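You operate a simulated robot arm through the tools that you are given. There is no shell and no other tool.

You are at the controls of a simulated robot arm. One attempt, no reset.

JOB
Move the phone bill from the ring binder to the blue tray.
Fine: put the paperweight on it and snap the rings shut again. Where these are worked on the way, their far stop is far enough and under half their travel is too little: binder rings.

Only the result counts: the job must be done as asked and must still hold three seconds after the hand-in. Knocking over, shifting, dropping, spilling or breaking anything else fails it.

ROBOT AND FRAMES
A 6-joint arm with a fingered hand, fixed in place. Base frame: the origin is at the foot of the arm, x ahead of it, y to its left, z up; the work surface is at about z = 0.75. Readings come in m, degrees, newtons and seconds.
With the tool pointing down near the work surface it reaches from about 0.34 to 0.74 m from the base axis. Its first joint turns from -115.0 to 115.0 degrees. Payload 4 kg.
The TCP is the grasp point between the finger pads, 0.026 m short of the fingertips. In the tool frame z runs along the fingers and y along their closing line. Largest opening 0.132 m; the body of the gripper starts 0.073 m behind the TCP. The gripper is a hand of 4 fingers: y runs from the thumb to the fingers, the wrist lies at [0, 0, -0.239] in the tool frame, and closing takes about 1.5 s.
Orientation is that of the tool frame in the base frame, as a unit quaternion [x, y, z, w]. With the fingers straight down and closing along the base's y, the tool's x points along the base's -x, its y along +y and its z along -z.

CONTROLS
- The arm moves only by the tool arm_command. Its argument "series" is a list of rows, each a list of 6 numbers: the shift along the tool's x, y, z in units of 250 mm (1.0 is 250 mm), then the turn, a rotation vector about the tool's x, y, z in units of 45 degrees (1.0 is 45 degrees). In form: [[x, y, z, rx, ry, rz], ...]. A call has 1 to 20 rows; each row is the pose to reach, as a shift and turn from the pose commanded when the call began, along the tool's axes at that moment. "gripper" is the opening, from 0 (shut) to 1 (fully open), set as the call begins (left out, the last holds). A call with a number of a shift or a turn outside -1 to 1 is refused whole. Each row takes 0.2 s and may step no farther than 0.05 m and 8.6 degrees from the row before; otherwise, or with a gripper value out of range, the whole call is refused. Where a pose cannot be reached the arm comes as near as it can. A force on the tool above 50 N (or 10 N above the force at the start of the call, whichever is more), or a blocked arm, ends the call early, and 0.2 s more pass. Each finger travels about 0.153 m/s and halts on what it meets, pressing with about 29 N; the grip force reading is that of the motor and also rises with nothing between the fingers. The clock runs only during rows and for 0.2 s after the last one: add rows that repeat a pose to give the fingers time. The reply holds the time, the measured pose of the TCP, the force on the tool along the base axes, the opening and the grip force, in the units named above and with some noise, with the torque about the TCP (base axes, N m) and any sound that the robot's microphone picked up.
- Cameras (640 x 400 px; columns grow to the right, rows downward): "scene" is fixed at [0.2217, -0.5003, 1.3197]; the picture's right is [0.41, -0.91, 0.00], its down [-0.73, -0.33, -0.60] and it looks along [0.55, 0.24, -0.80] (base axes); focal length 297 px, centre (320, 200). "wrist" rides on the gripper at [0.068, 0.002, -0.097] in the tool frame; the picture's right is [-0.03, 1.00, 0.00], its down [-0.82, -0.02, -0.58] and it looks along [-0.58, -0.01, 0.82] (tool axes); focal length 270 px, centre (320, 200).
- camera(camera): a new picture of that camera. No time passes.
- lift_body(by): slides the trunk up (or, below 0, down) by that many m; the arm rides with it, the base frame stays. It gives what a move gives, with no picture.
- curl_fingers(finger1, finger2, finger3, thumb_bend): sets how far each is bent, from 0 (flat) to 1 (curled in); at 0.3 the hand is open as for a grip, at 0.7 the pads meet at the TCP. One left out holds its place. A second passes; each finger stops where it meets its share of the squeeze, and holds until it gets a number again. A gripper value or a shape takes the hand back. It gives what a move gives, with no picture; readings hold the bend of each and the force on the fingers (four entries, about 0 where the hand has none), thumb and palm.
- preshape(shape): the hand has 4 fingers and takes this shape, open, in about a second: jaw (thumb against the fingers, like two jaws); tri (thumb and two fingers); tip (a fingertip pinch); poke (one finger out to press); point (the index stretched); flat (the hand flat); cup (the hand cupped); fist (a fist). The gripper value then closes the fingers along that shape, each until it touches; the sizes above hold for jaw. It gives what a move gives, with no picture.
- locate(camera, pixels): for up to 12 pixels [column, row] of the newest picture of that camera ("zoom" is the newest enlarged one), the place [x, y, z] in the base frame of the surface seen there, good to about 0.002 m. No time passes.
- enlarge(camera, box): a new picture of the part [left, top, right, bottom] of that camera's present view, enlarged. No time passes.
- hand_in(): hands the job in; it is judged then, once.

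Open the gripper and draw the arm clear of the work before you hand the job in, unless the task says otherwise.

The tools are called after "Request:" as name(argument=value, ...) on one line, values as JSON. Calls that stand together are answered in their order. arm_command: Moves the arm, as the interface text tells. Its arguments: {"type":"object","properties":{"series":{"type":"array"},"gripper":{"type":"number"}},"required":["series"]} The other tools are called the same way: lift_body (by) slides the trunk up or down; preshape (shape) gives the hand a shape; curl_fingers (finger1, finger2, finger3, thumb_bend) moves the fingers one by one; camera (camera) takes a picture; locate (camera, pixels) gives the place of the surface under pixels of a picture; enlarge (camera, box) takes an enlarged picture of a part of a camera's view; hand_in () hands the job in.

At the start:

```text
clock: 0.0
ee_pos: [0.5169, -0.2081, 0.9895]
ee_rot: [0.0, 1.0, 0.0, 0.001]
wrist_force: [-1.1, 0.1, 0.4]
moment: [0.01, 0.0, 0.03]
gripper_width: 0.1321
grip_force: 0.1
shape: jaw
bend: [0.3, 0.3, 0.3, 0.3]
finger forces: [0.0, 0.0, 0.0, 0.0, 0.1, 0.0]
trunk travel left (down, up): [-0.775, 0.215]
```

scene: 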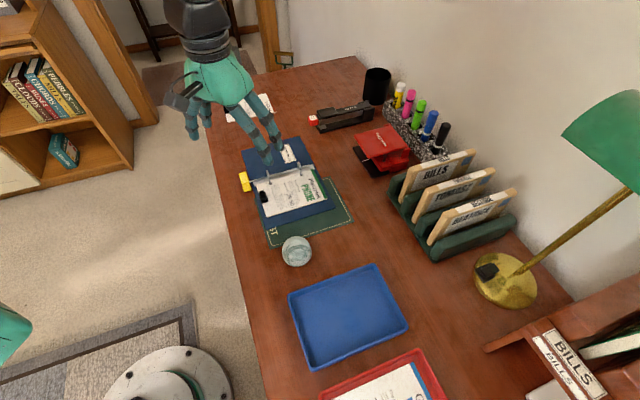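
wrist: 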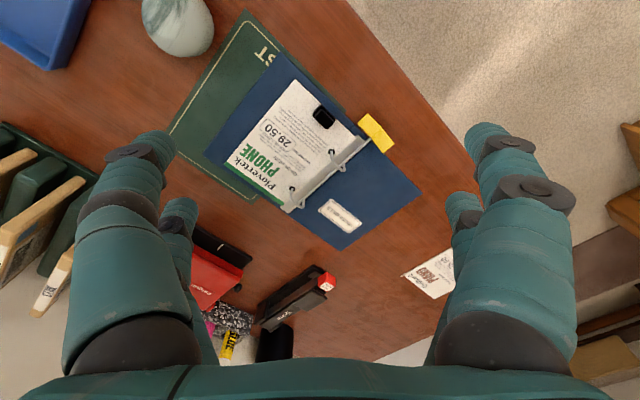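

I'll start by enlarging the binder in both cameras: it sits around scene (290,185) and wrist (310,150).

Request:
enlarge(camera="scene", box=[220, 120, 380, 280])

Request:
enlarge(camera="wrist", box=[180, 60, 440, 260])

```text
2.50 times, centred on (300, 200) of scene
```

zoom: 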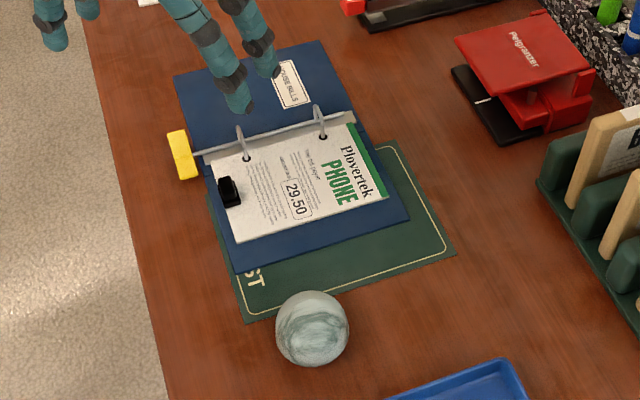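

```text
2.00 times, centred on (310, 160) of wrist
```

zoom: 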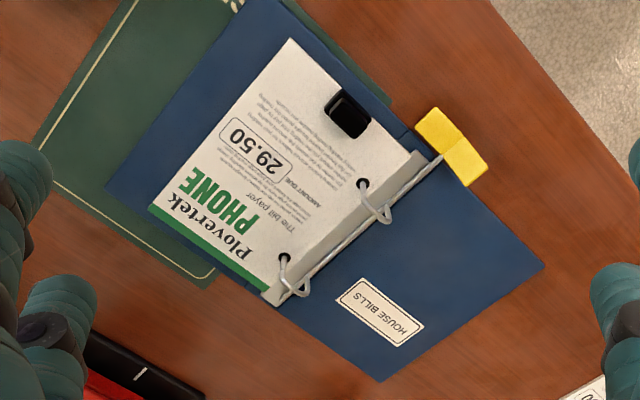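

The zoom shows a yellow tab at the spine end (probably the ring lever), two rings, and a black grip on the bill. I'll locate those points in this wrist zoom.

Request:
locate(camera="zoom", pixels=[[436, 128], [464, 160], [348, 112], [340, 98], [290, 42], [264, 296], [150, 208], [425, 155], [362, 184], [284, 258], [542, 264], [380, 380]])

Request:
locate(camera="scene", pixels=[[296, 250], [283, 251], [310, 251], [296, 264], [289, 295], [378, 263], [408, 325], [308, 370], [345, 315], [244, 182], [264, 197], [255, 104]])

```text
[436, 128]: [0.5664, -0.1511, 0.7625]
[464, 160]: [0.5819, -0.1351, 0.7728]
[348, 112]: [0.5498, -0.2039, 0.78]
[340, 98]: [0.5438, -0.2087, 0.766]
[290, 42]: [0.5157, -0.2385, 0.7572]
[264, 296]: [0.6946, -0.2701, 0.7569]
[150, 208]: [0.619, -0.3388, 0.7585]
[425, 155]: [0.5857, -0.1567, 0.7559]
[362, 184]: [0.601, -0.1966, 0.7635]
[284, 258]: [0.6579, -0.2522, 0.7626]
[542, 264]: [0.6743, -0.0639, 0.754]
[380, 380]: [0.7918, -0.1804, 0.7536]
```

```text
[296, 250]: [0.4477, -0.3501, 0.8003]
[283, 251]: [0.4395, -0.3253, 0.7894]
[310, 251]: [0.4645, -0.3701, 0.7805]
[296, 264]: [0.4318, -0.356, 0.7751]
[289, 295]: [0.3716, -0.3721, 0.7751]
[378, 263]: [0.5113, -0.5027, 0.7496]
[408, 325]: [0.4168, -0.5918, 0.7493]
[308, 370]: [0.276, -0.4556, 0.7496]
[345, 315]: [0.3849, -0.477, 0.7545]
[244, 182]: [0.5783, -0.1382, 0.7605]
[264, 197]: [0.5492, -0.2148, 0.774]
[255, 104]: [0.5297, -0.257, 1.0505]
```

The lever is near (0.58, -0.14, 0.77), and the bill's black grip near (0.549, -0.205, 0.78). I'll move lower over the binder to inspect the rings and lever.

Request:
arm_command(series=[[0.03, 0.05, 0.12, 0, 0, 0], [0.06, 0.1, 0.24, 0, 0, 0], [0.1, 0.15, 0.36, 0, 0, 0], [0.1, 0.15, 0.36, 0, 0, 0]], gripper=1)

Request:
enlarge(camera="wrist", box=[160, 0, 480, 300])

Request:
camera(camera="wrist")

```text
clock: 1.0
ee_pos: [0.4917, -0.1704, 0.898]
ee_rot: [0.0, 1.0, 0.001, 0.0]
wrist_force: [-0.1, 0.5, 0.2]
moment: [-0.02, -0.03, -0.01]
gripper_width: 0.1319
grip_force: 0.2
shape: jaw
bend: [0.3, 0.3, 0.3, 0.3]
finger forces: [0.0, 0.1, 0.0, 0.0, 0.0, 0.0]
trunk travel left (down, up): [-0.775, 0.215]
```

```text
1.33 times, centred on (320, 150) of wrist
```

zoom: 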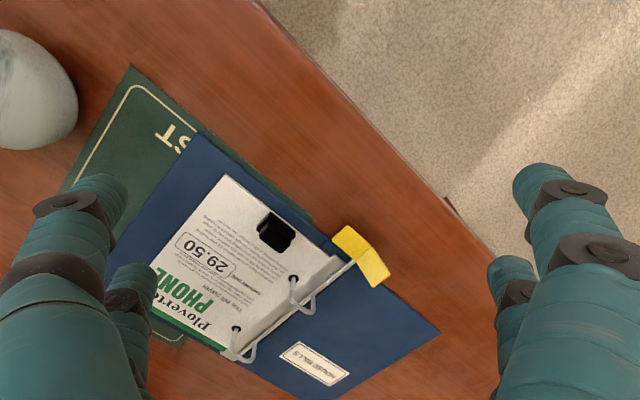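

```text
taken
```

wrist: 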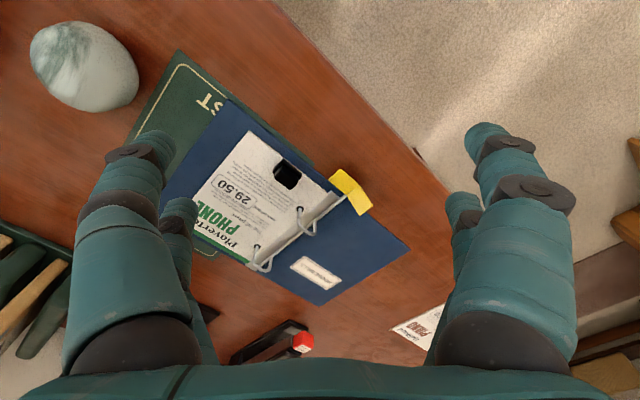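

The lever shows at wrist (350,190). I'll zoom further on the lever and rings.

Request:
enlarge(camera="wrist", box=[230, 130, 390, 290])

Request:
enlarge(camera="scene", box=[230, 150, 330, 240])

```text
2.50 times, centred on (310, 210) of wrist
```

zoom: 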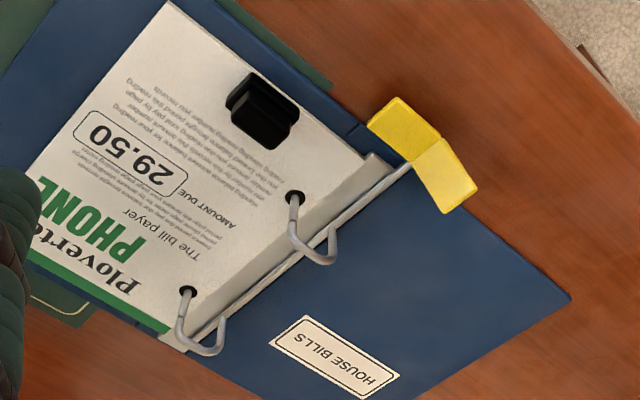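

```text
4.44 times, centred on (280, 195) of scene
```

zoom: 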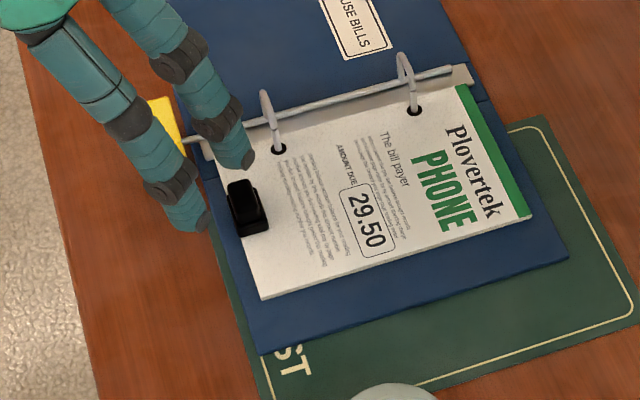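

The lever sits on the end of a rod along the spine. I'll re-zoom the wrist view on the lever alone and then sample its geometry.

Request:
enlarge(camera="wrist", box=[310, 155, 390, 215])

```text
6.67 times, centred on (350, 185) of wrist
```

zoom: 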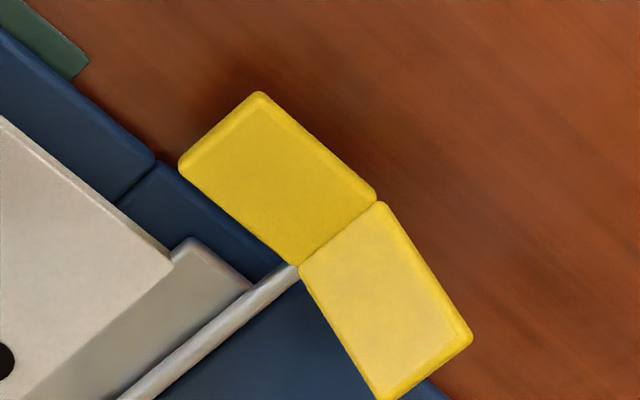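

Two yellow plates meet at the rod, like a rocker. I'll sample heights across both plates and the rod.

Request:
locate(camera="zoom", pixels=[[262, 102], [190, 165], [230, 210], [365, 195], [295, 255], [335, 235], [380, 215], [460, 335], [388, 390], [385, 290], [230, 310], [150, 375]])

```text
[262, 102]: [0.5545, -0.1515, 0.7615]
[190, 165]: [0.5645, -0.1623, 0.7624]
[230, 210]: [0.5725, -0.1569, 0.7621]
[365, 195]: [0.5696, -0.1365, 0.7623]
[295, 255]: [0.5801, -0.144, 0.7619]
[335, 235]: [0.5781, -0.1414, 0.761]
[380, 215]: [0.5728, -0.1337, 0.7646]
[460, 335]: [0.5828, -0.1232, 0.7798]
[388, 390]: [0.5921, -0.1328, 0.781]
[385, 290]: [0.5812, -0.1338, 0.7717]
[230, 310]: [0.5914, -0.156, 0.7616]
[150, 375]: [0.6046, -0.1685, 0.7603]
```

The lever is a rocker: the bill-side plate is flat at z 0.762 and the other plate is tilted up to z 0.78. Pressing the raised plate, around (0.584,-0.129), should open the rings. I'll take the poke shape and see where the fingertip is.

Request:
preshape(shape="poke")

Request:
camera(camera="wrist")

Request:
enlarge(camera="scene", box=[130, 60, 330, 220])

```text
clock: 1.9
ee_pos: [0.491, -0.1716, 0.8995]
ee_rot: [0.0, 1.0, 0.0, 0.0]
wrist_force: [-0.3, 0.5, -0.1]
moment: [0.0, 0.0, 0.01]
gripper_width: 0.0
grip_force: 0.0
shape: poke
bend: [1.0, 1.0, 1.0, 0.34]
finger forces: [0.0, 0.1, 0.0, 0.0, 0.0, 0.1]
trunk travel left (down, up): [-0.775, 0.215]
```

```text
taken
```

wrist: 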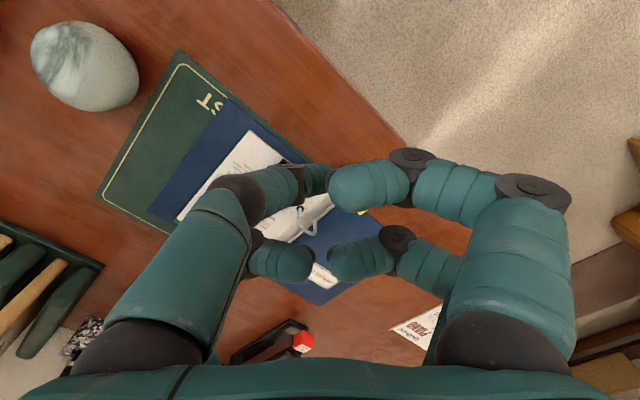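

```text
2.50 times, centred on (230, 140) of scene
```

zoom: 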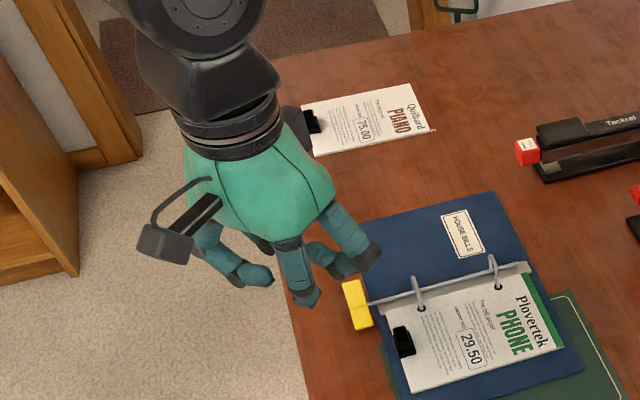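

In poke, I need to know which digit sticks out. I'll locate the visible fingertips in both pictures.

Request:
locate(camera="wrist", pixels=[[318, 178], [290, 185], [240, 190], [300, 262], [345, 190], [345, 260], [395, 180], [410, 160], [395, 240], [150, 280], [500, 280], [265, 255]])

Request:
locate(camera="zoom", pixels=[[308, 298], [295, 262], [262, 275], [237, 277], [345, 265], [370, 255], [320, 250], [260, 240]])

```text
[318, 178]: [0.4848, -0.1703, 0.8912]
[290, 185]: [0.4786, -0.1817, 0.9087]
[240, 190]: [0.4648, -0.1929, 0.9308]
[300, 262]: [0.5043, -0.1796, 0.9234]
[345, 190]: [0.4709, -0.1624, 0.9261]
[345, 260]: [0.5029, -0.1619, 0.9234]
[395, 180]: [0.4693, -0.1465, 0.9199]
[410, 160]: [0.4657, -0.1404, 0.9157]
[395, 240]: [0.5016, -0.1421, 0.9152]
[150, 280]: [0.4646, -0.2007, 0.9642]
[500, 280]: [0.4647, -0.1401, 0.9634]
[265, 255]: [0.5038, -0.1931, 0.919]
```

```text
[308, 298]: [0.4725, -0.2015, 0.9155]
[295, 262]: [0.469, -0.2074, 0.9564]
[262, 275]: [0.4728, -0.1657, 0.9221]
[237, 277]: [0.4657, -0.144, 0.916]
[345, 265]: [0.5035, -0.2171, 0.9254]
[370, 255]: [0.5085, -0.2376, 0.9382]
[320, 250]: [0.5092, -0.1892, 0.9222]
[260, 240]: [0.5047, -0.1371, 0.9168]
```

The poke digit reaches only about 25 mm below the others. I'll try "point" (index stretched) for comparison.

Request:
preshape(shape="point")

Request:
camera(camera="wrist")

Request:
enlarge(camera="scene", box=[130, 60, 330, 220])

```text
clock: 2.8
ee_pos: [0.4916, -0.1699, 0.8994]
ee_rot: [0.001, 1.0, 0.0, 0.0]
wrist_force: [0.2, 0.4, -0.4]
moment: [0.02, -0.03, 0.02]
gripper_width: 0.0
grip_force: 0.1
shape: point
bend: [0.24, 0.99, 1.0, 0.39]
finger forces: [0.1, 0.0, 0.0, 0.1, 0.1, 0.1]
trunk travel left (down, up): [-0.775, 0.215]
```

```text
taken
```

wrist: 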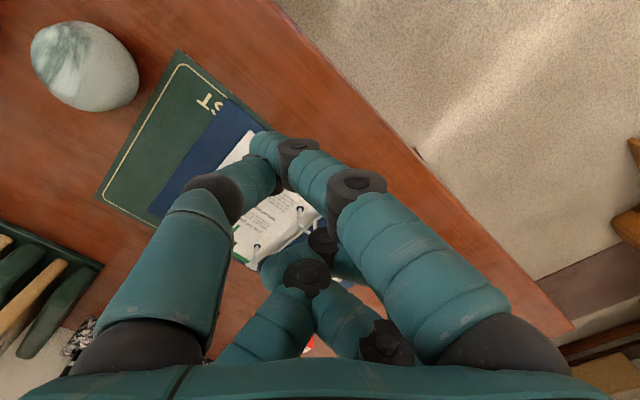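

```text
2.50 times, centred on (230, 140) of scene
```

zoom: 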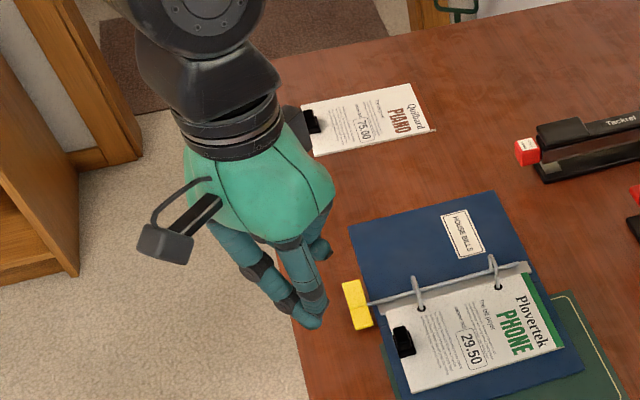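

Point's index also slants inward. I'll try jaw with only finger1 left straight and the rest curled, hoping for a vertical pressing finger.

Request:
preshape(shape="jaw")

Request:
curl_fingers(finger1=0.3, finger2=1.0, finger3=1.0, thumb_bend=1.0)

Request:
camera(camera="wrist")

Request:
enlarge(camera="scene", box=[130, 60, 330, 220])

```text
clock: 3.7
ee_pos: [0.491, -0.1705, 0.8991]
ee_rot: [0.001, 1.0, 0.001, 0.0]
wrist_force: [-0.6, -0.5, -0.6]
moment: [-0.01, 0.03, 0.02]
gripper_width: 0.1317
grip_force: 0.0
shape: jaw
bend: [0.3, 0.3, 0.3, 0.3]
finger forces: [0.1, 0.1, 0.0, 0.1, 0.0, 0.1]
trunk travel left (down, up): [-0.775, 0.215]
```

```text
clock: 4.7
ee_pos: [0.492, -0.1706, 0.8994]
ee_rot: [0.001, 1.0, 0.001, 0.0]
wrist_force: [-0.7, -0.6, -0.7]
moment: [0.02, -0.01, 0.0]
gripper_width: 0.0458
grip_force: 0.0
shape: fingers
bend: [0.3, 0.75, 0.75, 1.0]
finger forces: [0.1, 0.0, 0.1, 0.0, 0.0, 0.0]
trunk travel left (down, up): [-0.775, 0.215]
```

```text
taken
```

wrist: 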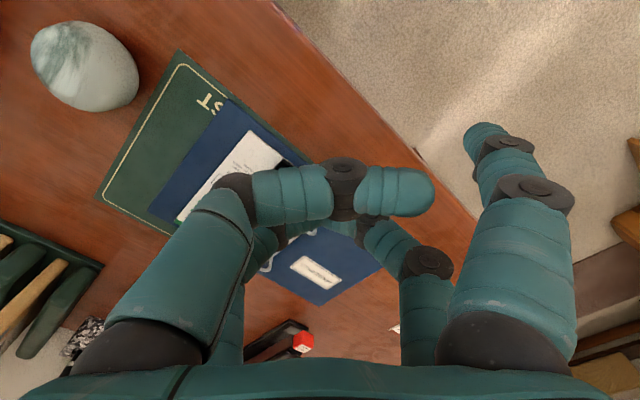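

```text
2.50 times, centred on (230, 140) of scene
```

zoom: 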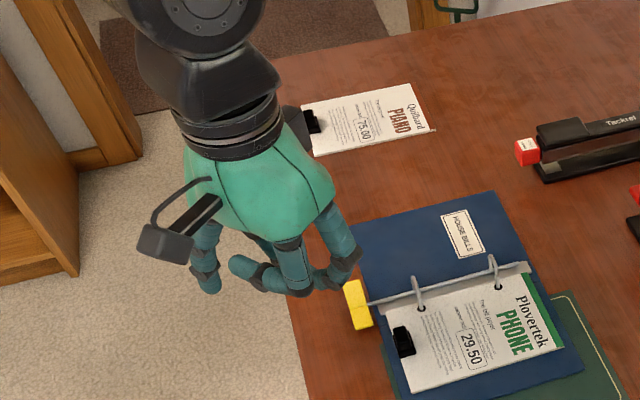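

Finger1 (front right) is nicely vertical, but fingers 2 and 3 blocked each other at 0.75. I'll start from fist (all curled properly) and then extend only finger1.

Request:
preshape(shape="fist")

Request:
curl_fingers(finger1=0.3)

Request:
camera(camera="wrist")

Request:
enlarge(camera="scene", box=[130, 60, 330, 220])

```text
clock: 5.6
ee_pos: [0.4918, -0.1712, 0.8996]
ee_rot: [-0.001, 1.0, 0.0, 0.0]
wrist_force: [0.1, -0.2, 0.3]
moment: [0.01, 0.01, 0.02]
gripper_width: 0.0
grip_force: 0.0
shape: fist
bend: [0.8, 1.0, 1.0, 0.82]
finger forces: [0.0, 0.0, 0.1, 0.1, 0.1, 0.0]
trunk travel left (down, up): [-0.775, 0.215]
```

```text
clock: 6.6
ee_pos: [0.4909, -0.1708, 0.898]
ee_rot: [0.0, 1.0, 0.0, 0.001]
wrist_force: [0.1, 0.6, 0.1]
moment: [-0.02, -0.01, 0.03]
gripper_width: 0.0503
grip_force: 0.1
shape: fingers
bend: [0.3, 1.0, 1.0, 0.87]
finger forces: [0.1, 0.0, 0.1, 0.1, 0.0, 0.1]
trunk travel left (down, up): [-0.775, 0.215]
```

```text
taken
```

wrist: 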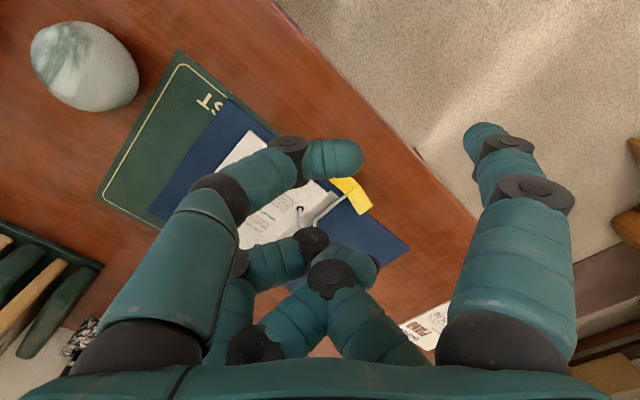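

```text
2.50 times, centred on (230, 140) of scene
```

zoom: 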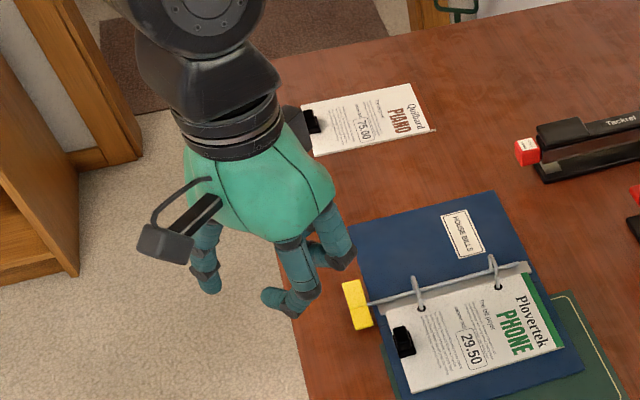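

Finger1 now extends alone, with its tip at zoom (212,287). I'll locate the tip and the thumb and curled fingers for clearance.

Request:
locate(camera="zoom", pixels=[[212, 290], [205, 283], [219, 283], [210, 270], [270, 297], [295, 312], [303, 290], [340, 262], [348, 255], [300, 300]])

Request:
locate(camera="wrist", pixels=[[480, 128], [490, 140], [515, 160], [345, 160], [355, 155], [310, 235], [370, 270]])

```text
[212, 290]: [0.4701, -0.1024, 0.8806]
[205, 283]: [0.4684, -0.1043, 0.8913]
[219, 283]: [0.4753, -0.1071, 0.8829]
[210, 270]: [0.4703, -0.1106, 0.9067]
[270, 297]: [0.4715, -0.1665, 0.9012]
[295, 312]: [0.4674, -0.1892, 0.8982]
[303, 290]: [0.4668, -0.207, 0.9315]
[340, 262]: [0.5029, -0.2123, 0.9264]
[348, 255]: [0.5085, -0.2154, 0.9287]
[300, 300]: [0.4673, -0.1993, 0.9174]
```

```text
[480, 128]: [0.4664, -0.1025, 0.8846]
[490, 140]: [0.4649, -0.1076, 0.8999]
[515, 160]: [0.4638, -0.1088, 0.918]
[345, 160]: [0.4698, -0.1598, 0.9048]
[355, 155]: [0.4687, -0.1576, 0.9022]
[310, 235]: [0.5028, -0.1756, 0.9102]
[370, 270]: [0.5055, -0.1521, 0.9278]
```

Finger1's tip is at tool offset about (+0.0205, +0.070, +0.025), and the thumb hangs 15 mm higher. I'll turn the hand +90° about the vertical so its body sits over the empty cover, starting with the first 45°.

Request:
arm_command(series=[[-0.06, 0.02, 0, 0, 0, -0.17], [-0.12, 0.04, 0, 0, 0, -0.34], [-0.18, 0.06, 0, 0, 0, -0.51], [-0.24, 0.08, 0, 0, 0, -0.68], [-0.3, 0.1, 0, 0, 0, -0.85], [-0.36, 0.12, 0, 0, 0, -1.0], [-0.36, 0.12, 0, 0, 0, -1.0]])

```text
clock: 8.2
ee_pos: [0.5807, -0.1417, 0.8984]
ee_rot: [-0.384, 0.924, 0.0, 0.0]
wrist_force: [0.5, 0.2, 0.3]
moment: [0.04, -0.01, 0.01]
gripper_width: 0.0505
grip_force: 0.1
shape: fingers
bend: [0.3, 1.0, 1.0, 0.87]
finger forces: [0.0, 0.0, 0.1, 0.0, 0.1, 0.0]
trunk travel left (down, up): [-0.775, 0.215]
```

The first half turned as expected. I'll do the second 45° now, ending with the TCP near (0.656, -0.107, 0.86).

Request:
arm_command(series=[[-0.05, -0.02, 0, 0, 0, -0.17], [-0.1, -0.04, 0, 0, 0, -0.34], [-0.15, -0.06, 0, 0, 0, -0.51], [-0.2, -0.08, 0.05, 0, 0, -0.68], [-0.25, -0.1, 0.1, 0, 0, -0.85], [-0.311, -0.115, 0.156, 0, 0, -1.0], [-0.311, -0.115, 0.156, 0, 0, -1.0]])

Request:
camera(camera="wrist")

Request:
enlarge(camera="scene", box=[190, 80, 350, 230])

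```text
clock: 9.8
ee_pos: [0.6395, -0.0603, 0.8616]
ee_rot: [-0.655, 0.755, -0.029, -0.022]
wrist_force: [-0.7, 0.3, 0.3]
moment: [0.05, 0.0, 0.03]
gripper_width: 0.0502
grip_force: 0.1
shape: fingers
bend: [0.3, 1.0, 1.0, 0.87]
finger forces: [0.1, 0.0, 0.0, 0.0, 0.0, 0.0]
out of reach, approached as far as the arm can: row 4, 5, 6, 7
trunk travel left (down, up): [-0.775, 0.215]
```

```text
taken
```

wrist: 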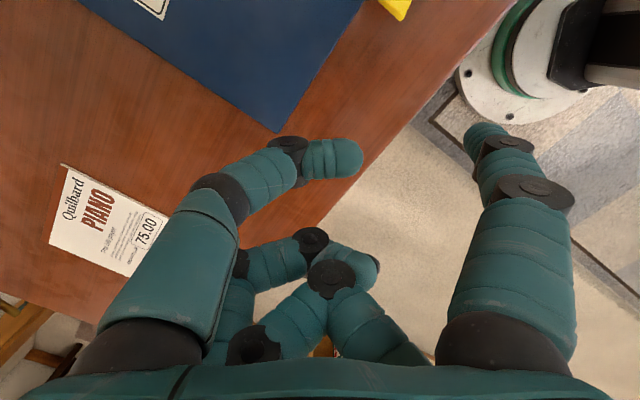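

```text
2.67 times, centred on (270, 155) of scene
```

zoom: 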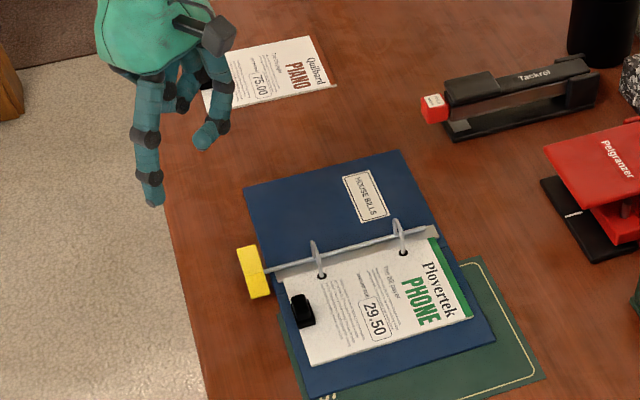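

That pose was out of reach (arm tilted at (0.64,-0.06)). I'll back out to the previous pose, then try turning the other way, which keeps the hand nearer the base.

Request:
arm_command(series=[[0.02, 0.05, -0.026, 0, 0, 0.17], [0.045, 0.1, -0.052, 0, 0, 0.34], [0.07, 0.15, -0.078, 0, 0, 0.51], [0.095, 0.2, -0.104, 0, 0, 0.68], [0.12, 0.25, -0.13, 0, 0, 0.85], [0.139, 0.301, -0.156, 0, 0, 1.0], [0.139, 0.301, -0.156, 0, 0, 1.0]])

```text
clock: 11.4
ee_pos: [0.5588, -0.0818, 0.9031]
ee_rot: [-0.316, 0.948, -0.035, -0.01]
wrist_force: [0.0, -0.2, 1.0]
moment: [0.04, -0.01, -0.01]
gripper_width: 0.0502
grip_force: 0.1
shape: fingers
bend: [0.3, 1.0, 1.0, 0.87]
finger forces: [0.1, 0.1, 0.1, 0.1, 0.0, 0.0]
trunk travel left (down, up): [-0.775, 0.215]
```

The arm now takes the approached pose as reference, with a slight tilt left. I'll correct to a clean straight-down orientation (0°) near (0.50,-0.13,0.90).

Request:
arm_command(series=[[0.06, 0, 0, -0.018, -0.005, 0.164], [0.12, 0, 0, -0.036, -0.01, 0.328], [0.18, 0, 0.005, -0.055, -0.016, 0.491], [0.24, -0.01, 0.01, -0.073, -0.021, 0.655], [0.304, -0.012, 0.013, -0.091, -0.026, 0.819], [0.304, -0.012, 0.013, -0.091, -0.026, 0.819]])

```text
clock: 12.8
ee_pos: [0.5018, -0.1304, 0.9039]
ee_rot: [0.002, 1.0, 0.001, 0.001]
wrist_force: [0.3, -0.4, -0.6]
moment: [-0.01, -0.02, -0.01]
gripper_width: 0.0503
grip_force: 0.0
shape: fingers
bend: [0.3, 1.0, 1.0, 0.87]
finger forces: [0.0, 0.1, 0.0, 0.0, 0.1, 0.1]
trunk travel left (down, up): [-0.775, 0.215]
```

Clean straight-down again. Now I turn the other way, first +45° about the tool z, in place.

Request:
arm_command(series=[[0, 0, 0, 0, 0, 0.17], [0, 0, 0, 0, 0, 0.34], [0, 0, 0, 0, 0, 0.51], [0, 0, 0, 0, 0, 0.68], [0, 0, 0, 0, 0, 0.85], [0, 0, 0, 0, 0, 1.0], [0, 0, 0, 0, 0, 1.0]])

Request:
arm_command(series=[[0, 0, 0, 0, 0, 0.17], [0, 0, 0, 0, 0, 0.34], [0, 0, 0, 0, 0, 0.51], [0, 0, 0, 0, 0, 0.68], [0, 0, 0, 0, 0, 0.85], [0, 0, 0, 0, 0, 1.0], [0, 0, 0, 0, 0, 1.0]])

```text
clock: 14.4
ee_pos: [0.5018, -0.1284, 0.9045]
ee_rot: [0.383, 0.924, 0.001, 0.0]
wrist_force: [-0.3, -0.4, -0.4]
moment: [0.01, 0.01, 0.02]
gripper_width: 0.0504
grip_force: 0.0
shape: fingers
bend: [0.3, 1.0, 1.0, 0.87]
finger forces: [0.0, 0.0, 0.1, 0.1, 0.0, 0.1]
trunk travel left (down, up): [-0.775, 0.215]
```

```text
clock: 16.0
ee_pos: [0.5018, -0.1293, 0.9024]
ee_rot: [0.708, 0.706, 0.0, -0.002]
wrist_force: [0.2, 0.6, 0.1]
moment: [0.0, -0.02, -0.02]
gripper_width: 0.0502
grip_force: 0.1
shape: fingers
bend: [0.3, 1.0, 1.0, 0.87]
finger forces: [0.1, 0.0, 0.1, 0.1, 0.0, 0.0]
trunk travel left (down, up): [-0.775, 0.215]
```

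The orientation is right (-90°). I move the fingertip above the raised plate: TCP to about (0.516,-0.148,0.84), then look.

Request:
arm_command(series=[[-0.04, 0.03, 0.1, 0, 0, 0], [-0.075, 0.056, 0.18, 0, 0, 0], [-0.075, 0.056, 0.25, 0, 0, 0], [-0.075, 0.056, 0.25, 0, 0, 0]])

Request:
camera(camera="wrist")

Request:
enlarge(camera="scene", box=[190, 100, 310, 220])

```text
clock: 17.0
ee_pos: [0.5162, -0.1477, 0.8401]
ee_rot: [0.707, 0.708, 0.001, 0.0]
wrist_force: [1.2, 0.6, 0.0]
moment: [-0.03, 0.0, -0.04]
gripper_width: 0.0502
grip_force: 0.1
shape: fingers
bend: [0.3, 1.0, 1.0, 0.87]
finger forces: [0.0, 0.1, 0.1, 0.0, 0.0, 0.0]
trunk travel left (down, up): [-0.775, 0.215]
```

```text
taken
```

wrist: 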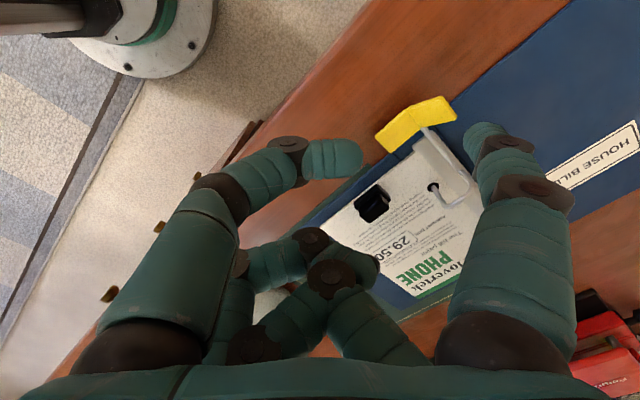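

```text
3.33 times, centred on (250, 160) of scene
```

zoom: 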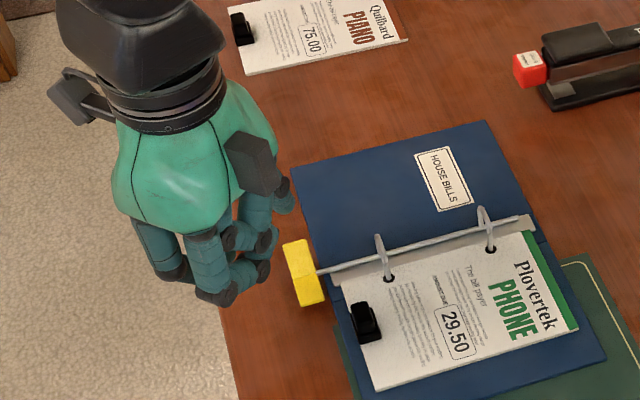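

I see the fingertip at wrist (483,128) and the raised plate at (435,108). I'll locate both to check the aim.

Request:
locate(camera="wrist", pixels=[[483, 126], [470, 135], [468, 148], [495, 125], [442, 98], [456, 115], [432, 110], [400, 130], [335, 160], [360, 270]])

Request:
locate(camera="zoom", pixels=[[287, 207], [280, 190], [222, 298], [262, 272], [295, 250], [308, 290]])

```text
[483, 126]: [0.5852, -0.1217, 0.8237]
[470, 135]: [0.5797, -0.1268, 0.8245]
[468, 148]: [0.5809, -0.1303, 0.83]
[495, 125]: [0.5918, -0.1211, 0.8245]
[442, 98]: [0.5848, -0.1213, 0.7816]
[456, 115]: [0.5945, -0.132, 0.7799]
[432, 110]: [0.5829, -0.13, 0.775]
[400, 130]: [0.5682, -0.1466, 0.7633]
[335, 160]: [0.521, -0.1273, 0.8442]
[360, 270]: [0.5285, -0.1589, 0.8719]
```

```text
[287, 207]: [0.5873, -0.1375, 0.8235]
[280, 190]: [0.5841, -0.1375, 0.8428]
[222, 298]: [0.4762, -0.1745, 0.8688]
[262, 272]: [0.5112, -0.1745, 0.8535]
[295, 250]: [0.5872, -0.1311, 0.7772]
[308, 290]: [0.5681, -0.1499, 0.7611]
```

Tip centre ≈ (0.587,-0.128,0.815), right above the raised plate's outer part (0.588,-0.127,0.78). I press down slowly.

Request:
arm_command(series=[[0, 0, 0.08, 0, 0, 0], [0, 0, 0.12, 0, 0, 0], [0, 0, 0.136, 0, 0, 0], [0, 0, 0.148, 0, 0, 0], [0, 0, 0.16, 0, 0, 0], [0, 0, 0.172, 0, 0, 0], [0, 0, 0.184, 0, 0, 0], [0, 0, 0.196, 0, 0, 0], [0, 0, 0.204, 0, 0, 0]])

Request:
enlarge(camera="wrist", box=[340, 40, 540, 240])

Request:
enlarge(camera="scene", box=[190, 100, 310, 220])

```text
clock: 19.0
ee_pos: [0.5154, -0.1481, 0.7901]
ee_rot: [0.708, 0.707, 0.001, -0.001]
wrist_force: [-0.6, 0.2, -0.7]
moment: [-0.02, -0.05, 0.02]
gripper_width: 0.0511
grip_force: 0.0
shape: fingers
bend: [0.3, 1.0, 1.0, 0.87]
finger forces: [0.0, 0.0, 0.1, 0.0, 0.0, 0.0]
trunk travel left (down, up): [-0.775, 0.215]
```

```text
2.00 times, centred on (440, 140) of wrist
```

zoom: 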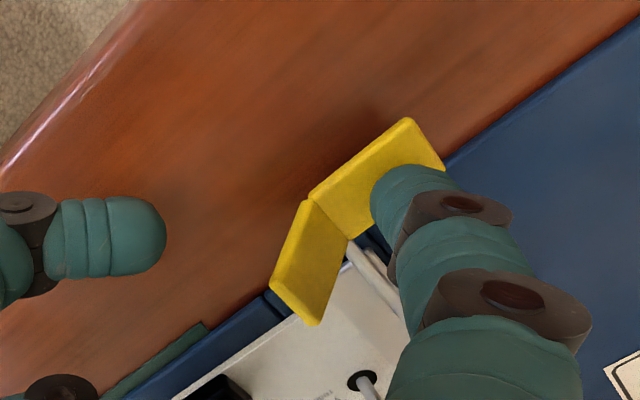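

```text
3.33 times, centred on (250, 160) of scene
```

zoom: 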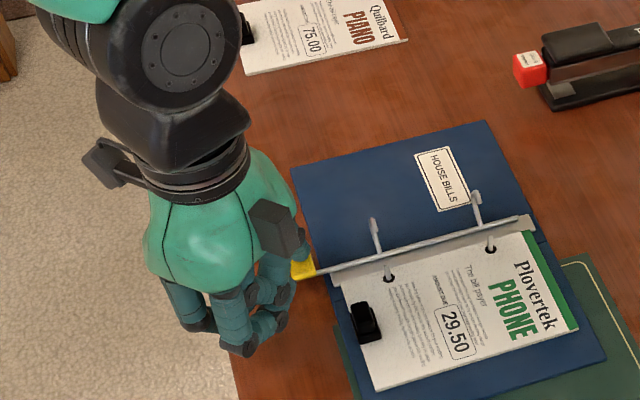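

The rocker turned: the rings are opening and the bill-side plate lifted. I press a little further, to the stop.

Request:
arm_command(series=[[0, 0, 0.006, 0, 0, 0], [0, 0, 0.012, 0, 0, 0], [0, 0, 0.018, 0, 0, 0], [0, 0, 0.024, 0, 0, 0], [0, 0, 0.03, 0, 0, 0]])

Request:
enlarge(camera="wrist", box=[340, 40, 540, 240])

```text
clock: 20.2
ee_pos: [0.515, -0.1479, 0.7835]
ee_rot: [0.707, 0.707, 0.002, 0.001]
wrist_force: [-6.4, -0.5, 17.0]
moment: [0.32, -1.17, 0.11]
gripper_width: 0.0527
grip_force: 8.4
shape: fingers
bend: [0.3, 1.0, 1.0, 0.87]
finger forces: [16.5, 0.0, 0.0, 0.0, 0.0, 0.1]
trunk travel left (down, up): [-0.775, 0.215]
```

```text
2.00 times, centred on (440, 140) of wrist
```

zoom: 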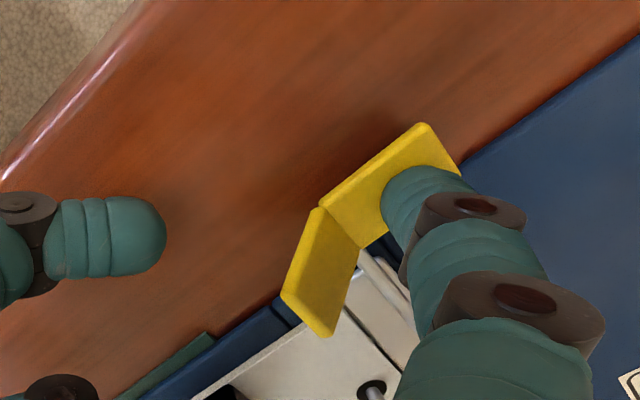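

The 17 N reaction says it's on the stop. I lift off and check whether the lever and rings stay open.

Request:
arm_command(series=[[0, 0, -0.03, 0, 0, 0], [0, 0, -0.1, 0, 0, 0], [0, 0, -0.25, 0, 0, 0], [0, 0, -0.4, 0, 0, 0], [0, 0, -0.4, 0, 0, 0]])

Request:
enlarge(camera="wrist", box=[300, 40, 540, 240])

Request:
enlarge(camera="scene", box=[220, 130, 320, 230])

```text
clock: 21.4
ee_pos: [0.5144, -0.1485, 0.8807]
ee_rot: [0.707, 0.707, 0.001, -0.001]
wrist_force: [-0.5, 0.4, 0.5]
moment: [-0.01, 0.02, 0.01]
gripper_width: 0.0506
grip_force: 0.1
shape: fingers
bend: [0.3, 1.0, 1.0, 0.87]
finger forces: [0.0, 0.1, 0.0, 0.0, 0.0, 0.0]
trunk travel left (down, up): [-0.775, 0.215]
```

```text
2.00 times, centred on (420, 140) of wrist
```

zoom: 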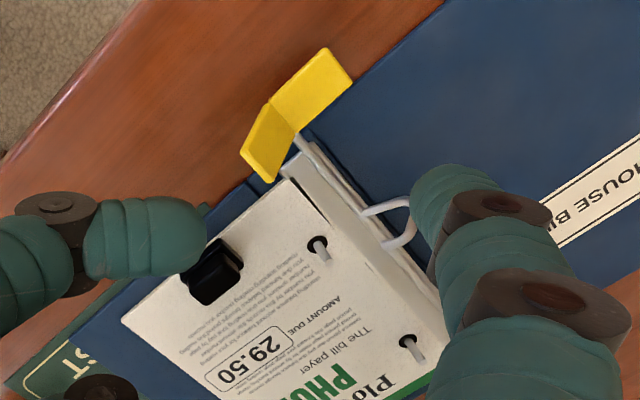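

```text
4.00 times, centred on (270, 180) of scene
```

zoom: 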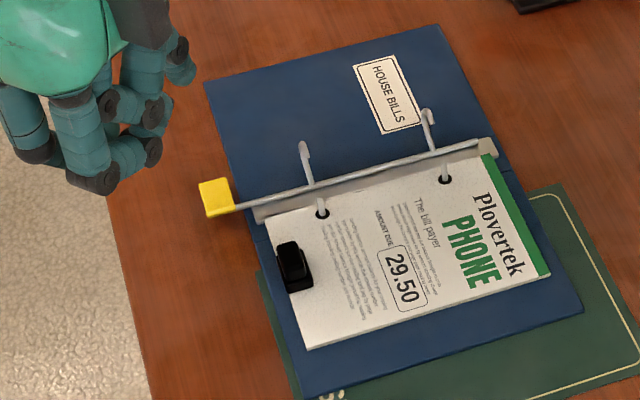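

The rings are open and stay open; the bill sits on short posts. Now I zoom in on the black clip at wrist (365,175) to plan a grasp.

Request:
enlarge(camera="wrist", box=[330, 145, 410, 205])

```text
6.67 times, centred on (370, 175) of wrist
```

zoom: 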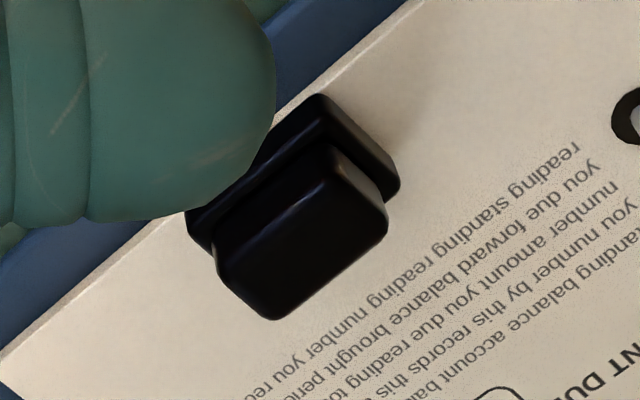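

The clip is a low base with a fin along the bill edge. I'll locate its corners.

Request:
locate(camera="zoom", pixels=[[320, 105], [390, 180], [195, 215], [328, 150], [380, 205], [225, 250], [270, 310], [300, 220], [380, 225], [345, 185], [400, 210], [250, 290]])

Request:
enlarge(camera="scene", box=[245, 180, 285, 210])

```text
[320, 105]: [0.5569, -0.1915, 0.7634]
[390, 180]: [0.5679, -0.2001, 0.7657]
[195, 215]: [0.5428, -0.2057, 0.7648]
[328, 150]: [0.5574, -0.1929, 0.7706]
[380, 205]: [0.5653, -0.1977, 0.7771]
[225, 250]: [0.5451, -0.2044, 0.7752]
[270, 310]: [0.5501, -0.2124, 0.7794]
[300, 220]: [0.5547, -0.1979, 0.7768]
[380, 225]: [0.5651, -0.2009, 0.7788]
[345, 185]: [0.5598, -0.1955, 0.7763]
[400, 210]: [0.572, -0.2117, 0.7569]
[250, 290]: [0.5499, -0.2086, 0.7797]
```

```text
13.33 times, centred on (265, 195) of scene
```

zoom: 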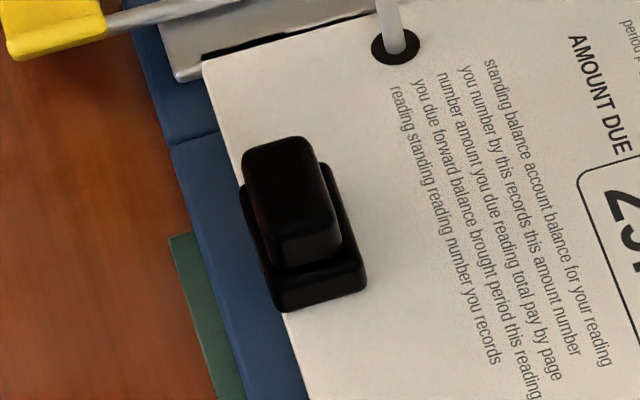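

Fin: about 19 × 9.5 mm, centre ≈ (0.5555,-0.2025), top z 0.780; its base top is 0.7655. I want to pinch across its thin direction (along the spine), so I test turning a further 45° to θ=-135 and use the tip shape.

Request:
preshape(shape="tip")

Request:
arm_command(series=[[0, 0, 0, 0, 0, 0.17], [0, 0, 0, 0, 0, 0.34], [0, 0, 0, 0, 0, 0.51], [0, 0, 0, 0, 0, 0.68], [0, 0, 0, 0, 0, 0.85], [0, 0, 0, 0, 0, 1.0], [0, 0, 0, 0, 0, 1.0]])

Request:
camera(camera="wrist")

Request:
camera(camera="scene")

```text
clock: 22.3
ee_pos: [0.515, -0.1488, 0.8815]
ee_rot: [0.707, 0.707, 0.001, 0.0]
wrist_force: [0.4, -0.7, 0.1]
moment: [-0.01, 0.01, -0.01]
gripper_width: 0.1321
grip_force: 0.0
shape: tip
bend: [0.3, 0.3, 0.3, 0.3]
finger forces: [0.0, 0.0, 0.0, 0.0, 0.0, 0.0]
trunk travel left (down, up): [-0.775, 0.215]
```

```text
clock: 23.9
ee_pos: [0.5154, -0.1487, 0.881]
ee_rot: [0.924, 0.381, 0.002, 0.0]
wrist_force: [0.5, -0.3, -0.4]
moment: [-0.01, 0.0, 0.03]
gripper_width: 0.1321
grip_force: 0.1
shape: tip
bend: [0.3, 0.3, 0.3, 0.3]
finger forces: [0.1, 0.0, 0.0, 0.1, 0.0, 0.0]
trunk travel left (down, up): [-0.775, 0.215]
```

```text
taken
```

wrist: 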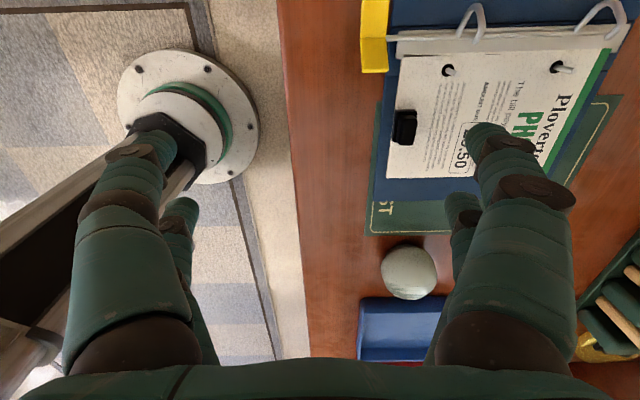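

```text
taken
```

scene: 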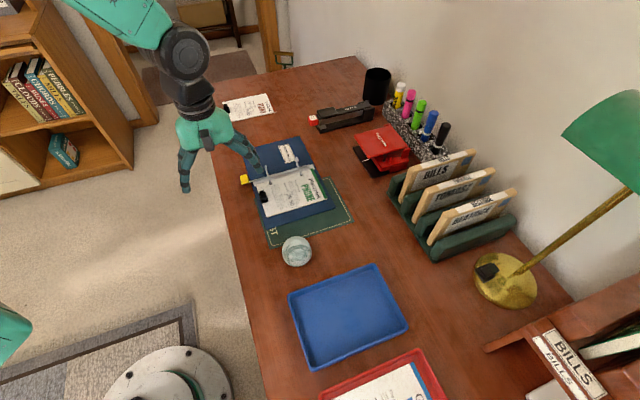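

θ=-135° is reachable and the view lines up with the binder. I close the tip shape partly in the air to see the pinch geometry.

Request:
arm_command(series=[[0, 0, 0, 0, 0, 0], [0, 0, 0, 0, 0, 0], [0, 0, 0, 0, 0, 0], [0, 0, 0, 0, 0, 0], [0, 0, 0, 0, 0, 0], [0, 0, 0, 0, 0, 0], [0, 0, 0, 0, 0, 0]], gripper=0.2)

Request:
camera(camera="wrist")

Request:
enlarge(camera="scene", box=[150, 90, 290, 200])

```text
clock: 25.5
ee_pos: [0.5149, -0.1483, 0.8817]
ee_rot: [0.924, 0.383, 0.002, 0.0]
wrist_force: [0.1, 0.6, -0.7]
moment: [-0.02, 0.03, 0.0]
gripper_width: 0.0269
grip_force: 0.1
shape: tip
bend: [0.73, 0.73, 0.73, 0.7]
finger forces: [0.0, 0.1, 0.0, 0.0, 0.1, 0.1]
trunk travel left (down, up): [-0.775, 0.215]
```

```text
taken
```

wrist: 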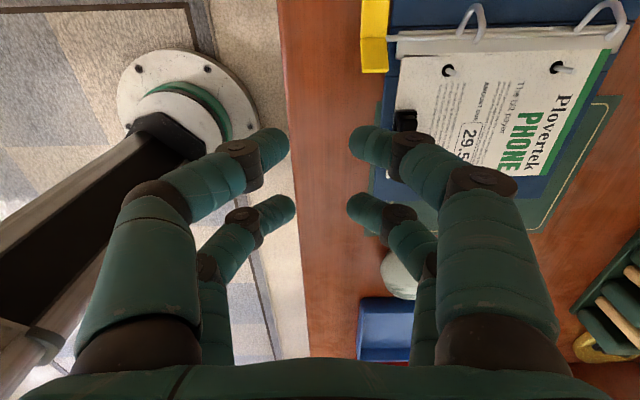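

```text
3.64 times, centred on (220, 145) of scene
```

zoom: 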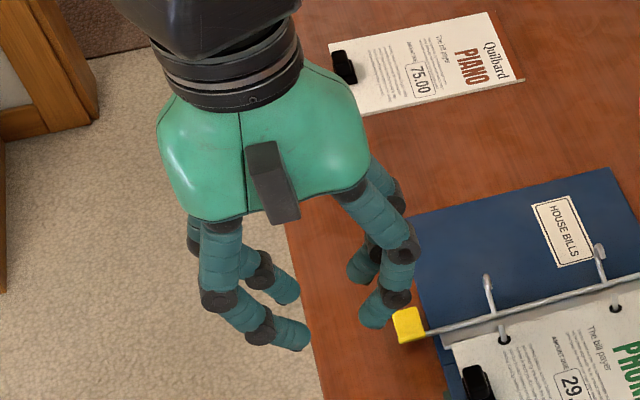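

The tip shape brings two digit pairs together; I'll use the front pair on the fin. I locate the tips for the pinch position.

Request:
locate(camera="wrist", pixels=[[282, 140], [270, 145], [357, 140], [370, 145], [288, 207], [355, 207], [275, 212], [368, 212], [404, 122], [448, 70], [467, 20], [376, 70]])

Request:
locate(camera="zoom", pixels=[[300, 342], [290, 335], [365, 318], [375, 310], [285, 295], [360, 270]])

```text
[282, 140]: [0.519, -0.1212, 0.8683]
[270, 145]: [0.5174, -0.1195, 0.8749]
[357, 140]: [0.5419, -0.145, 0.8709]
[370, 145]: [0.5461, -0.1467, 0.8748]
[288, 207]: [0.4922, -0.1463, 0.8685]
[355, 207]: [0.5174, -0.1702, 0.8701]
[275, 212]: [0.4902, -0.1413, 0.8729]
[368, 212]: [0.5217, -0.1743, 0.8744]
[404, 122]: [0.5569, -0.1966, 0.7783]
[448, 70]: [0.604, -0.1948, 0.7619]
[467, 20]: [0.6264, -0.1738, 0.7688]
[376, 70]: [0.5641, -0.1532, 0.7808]
```

```text
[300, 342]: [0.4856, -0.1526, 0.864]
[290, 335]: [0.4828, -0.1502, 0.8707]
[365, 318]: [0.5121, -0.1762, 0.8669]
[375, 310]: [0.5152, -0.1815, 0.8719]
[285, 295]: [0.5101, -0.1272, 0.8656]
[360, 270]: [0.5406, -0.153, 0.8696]
```

Front pair centre is at tool x ≈ +0.017, tips about 20 mm below the TCP and slanted inward. I'll compare with the jaw shape nearly closed, which may give flatter pads.

Request:
preshape(shape="jaw")

Request:
arm_command(series=[[0, 0, 0, 0, 0, 0], [0, 0, 0, 0, 0, 0], [0, 0, 0, 0, 0, 0], [0, 0, 0, 0, 0, 0], [0, 0, 0, 0, 0, 0], [0, 0, 0, 0, 0, 0], [0, 0, 0, 0, 0, 0]], gripper=0.1)

Request:
camera(camera="wrist")

Request:
enlarge(camera="scene", box=[150, 90, 290, 200])

```text
clock: 26.4
ee_pos: [0.5154, -0.148, 0.8822]
ee_rot: [0.924, 0.383, 0.001, -0.001]
wrist_force: [-1.1, 0.0, 0.2]
moment: [-0.01, -0.01, -0.01]
gripper_width: 0.1318
grip_force: 0.1
shape: jaw
bend: [0.3, 0.3, 0.3, 0.3]
finger forces: [0.0, 0.0, 0.0, 0.0, 0.0, 0.0]
trunk travel left (down, up): [-0.775, 0.215]
```

```text
clock: 28.0
ee_pos: [0.5151, -0.1481, 0.8816]
ee_rot: [0.924, 0.382, 0.0, -0.001]
wrist_force: [-0.1, 0.1, 0.0]
moment: [0.02, 0.0, 0.0]
gripper_width: 0.0135
grip_force: 0.1
shape: jaw
bend: [0.72, 0.72, 0.72, 0.7]
finger forces: [0.0, 0.1, 0.0, 0.0, 0.0, 0.0]
trunk travel left (down, up): [-0.775, 0.215]
```

```text
taken
```

wrist: 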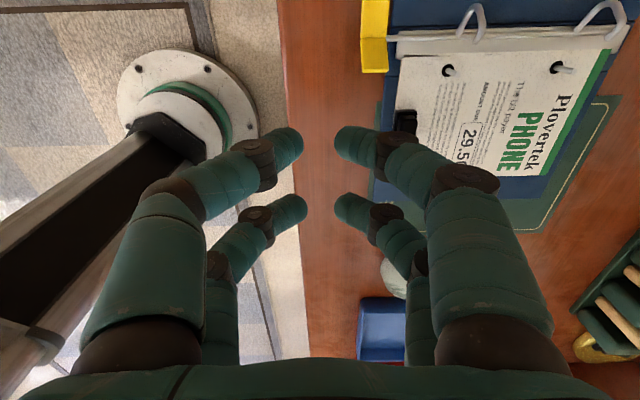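

```text
3.64 times, centred on (220, 145) of scene
```

zoom: 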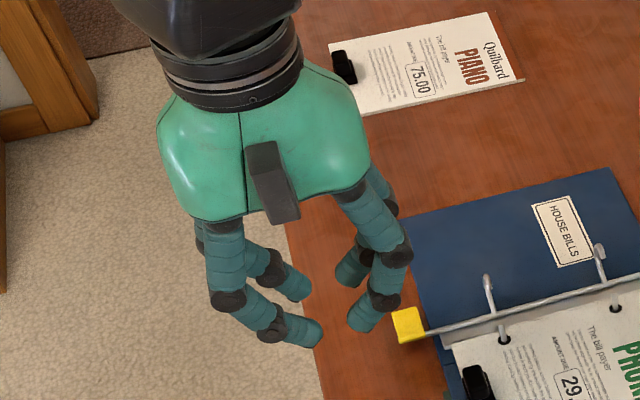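

Jaw closes the same way. I keep jaw, open to 0.4, move so the front pair straddles the fin (TCP → (0.543,-0.214)), and stop above to check.

Request:
arm_command(series=[[-0.03, 0.09, 0, 0, 0, 0], [-0.07, 0.18, 0, 0, 0, 0], [-0.109, 0.266, 0.05, 0, 0, 0], [-0.109, 0.266, 0.18, 0, 0, 0], [-0.109, 0.266, 0.24, 0, 0, 0], [-0.109, 0.266, 0.24, 0, 0, 0]], gripper=0.4)

Request:
camera(camera="wrist")

Request:
enlarge(camera="scene", box=[210, 130, 310, 220])

```text
clock: 29.4
ee_pos: [0.5426, -0.2136, 0.8227]
ee_rot: [0.924, 0.382, 0.001, 0.0]
wrist_force: [0.2, -1.4, 0.4]
moment: [-0.01, 0.03, 0.02]
gripper_width: 0.0523
grip_force: 0.0
shape: jaw
bend: [0.73, 0.73, 0.73, 0.7]
finger forces: [0.0, 0.1, 0.0, 0.0, 0.0, 0.1]
trunk travel left (down, up): [-0.775, 0.215]
```

```text
taken
```

wrist: 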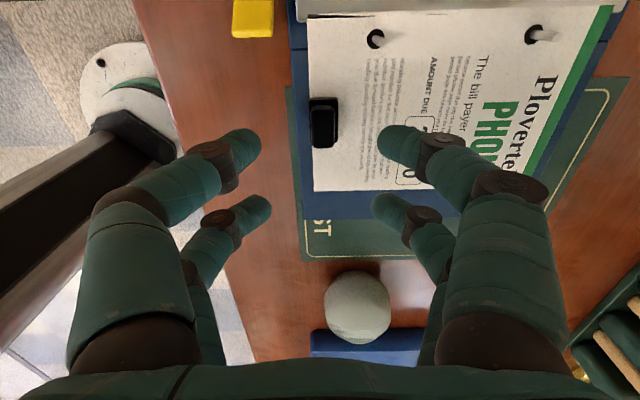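

```text
4.44 times, centred on (260, 175) of scene
```

zoom: 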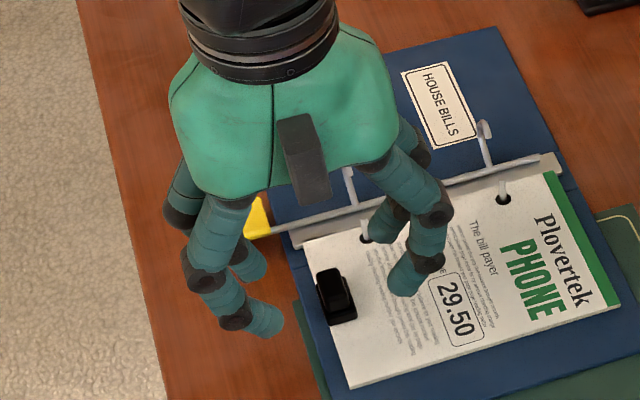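

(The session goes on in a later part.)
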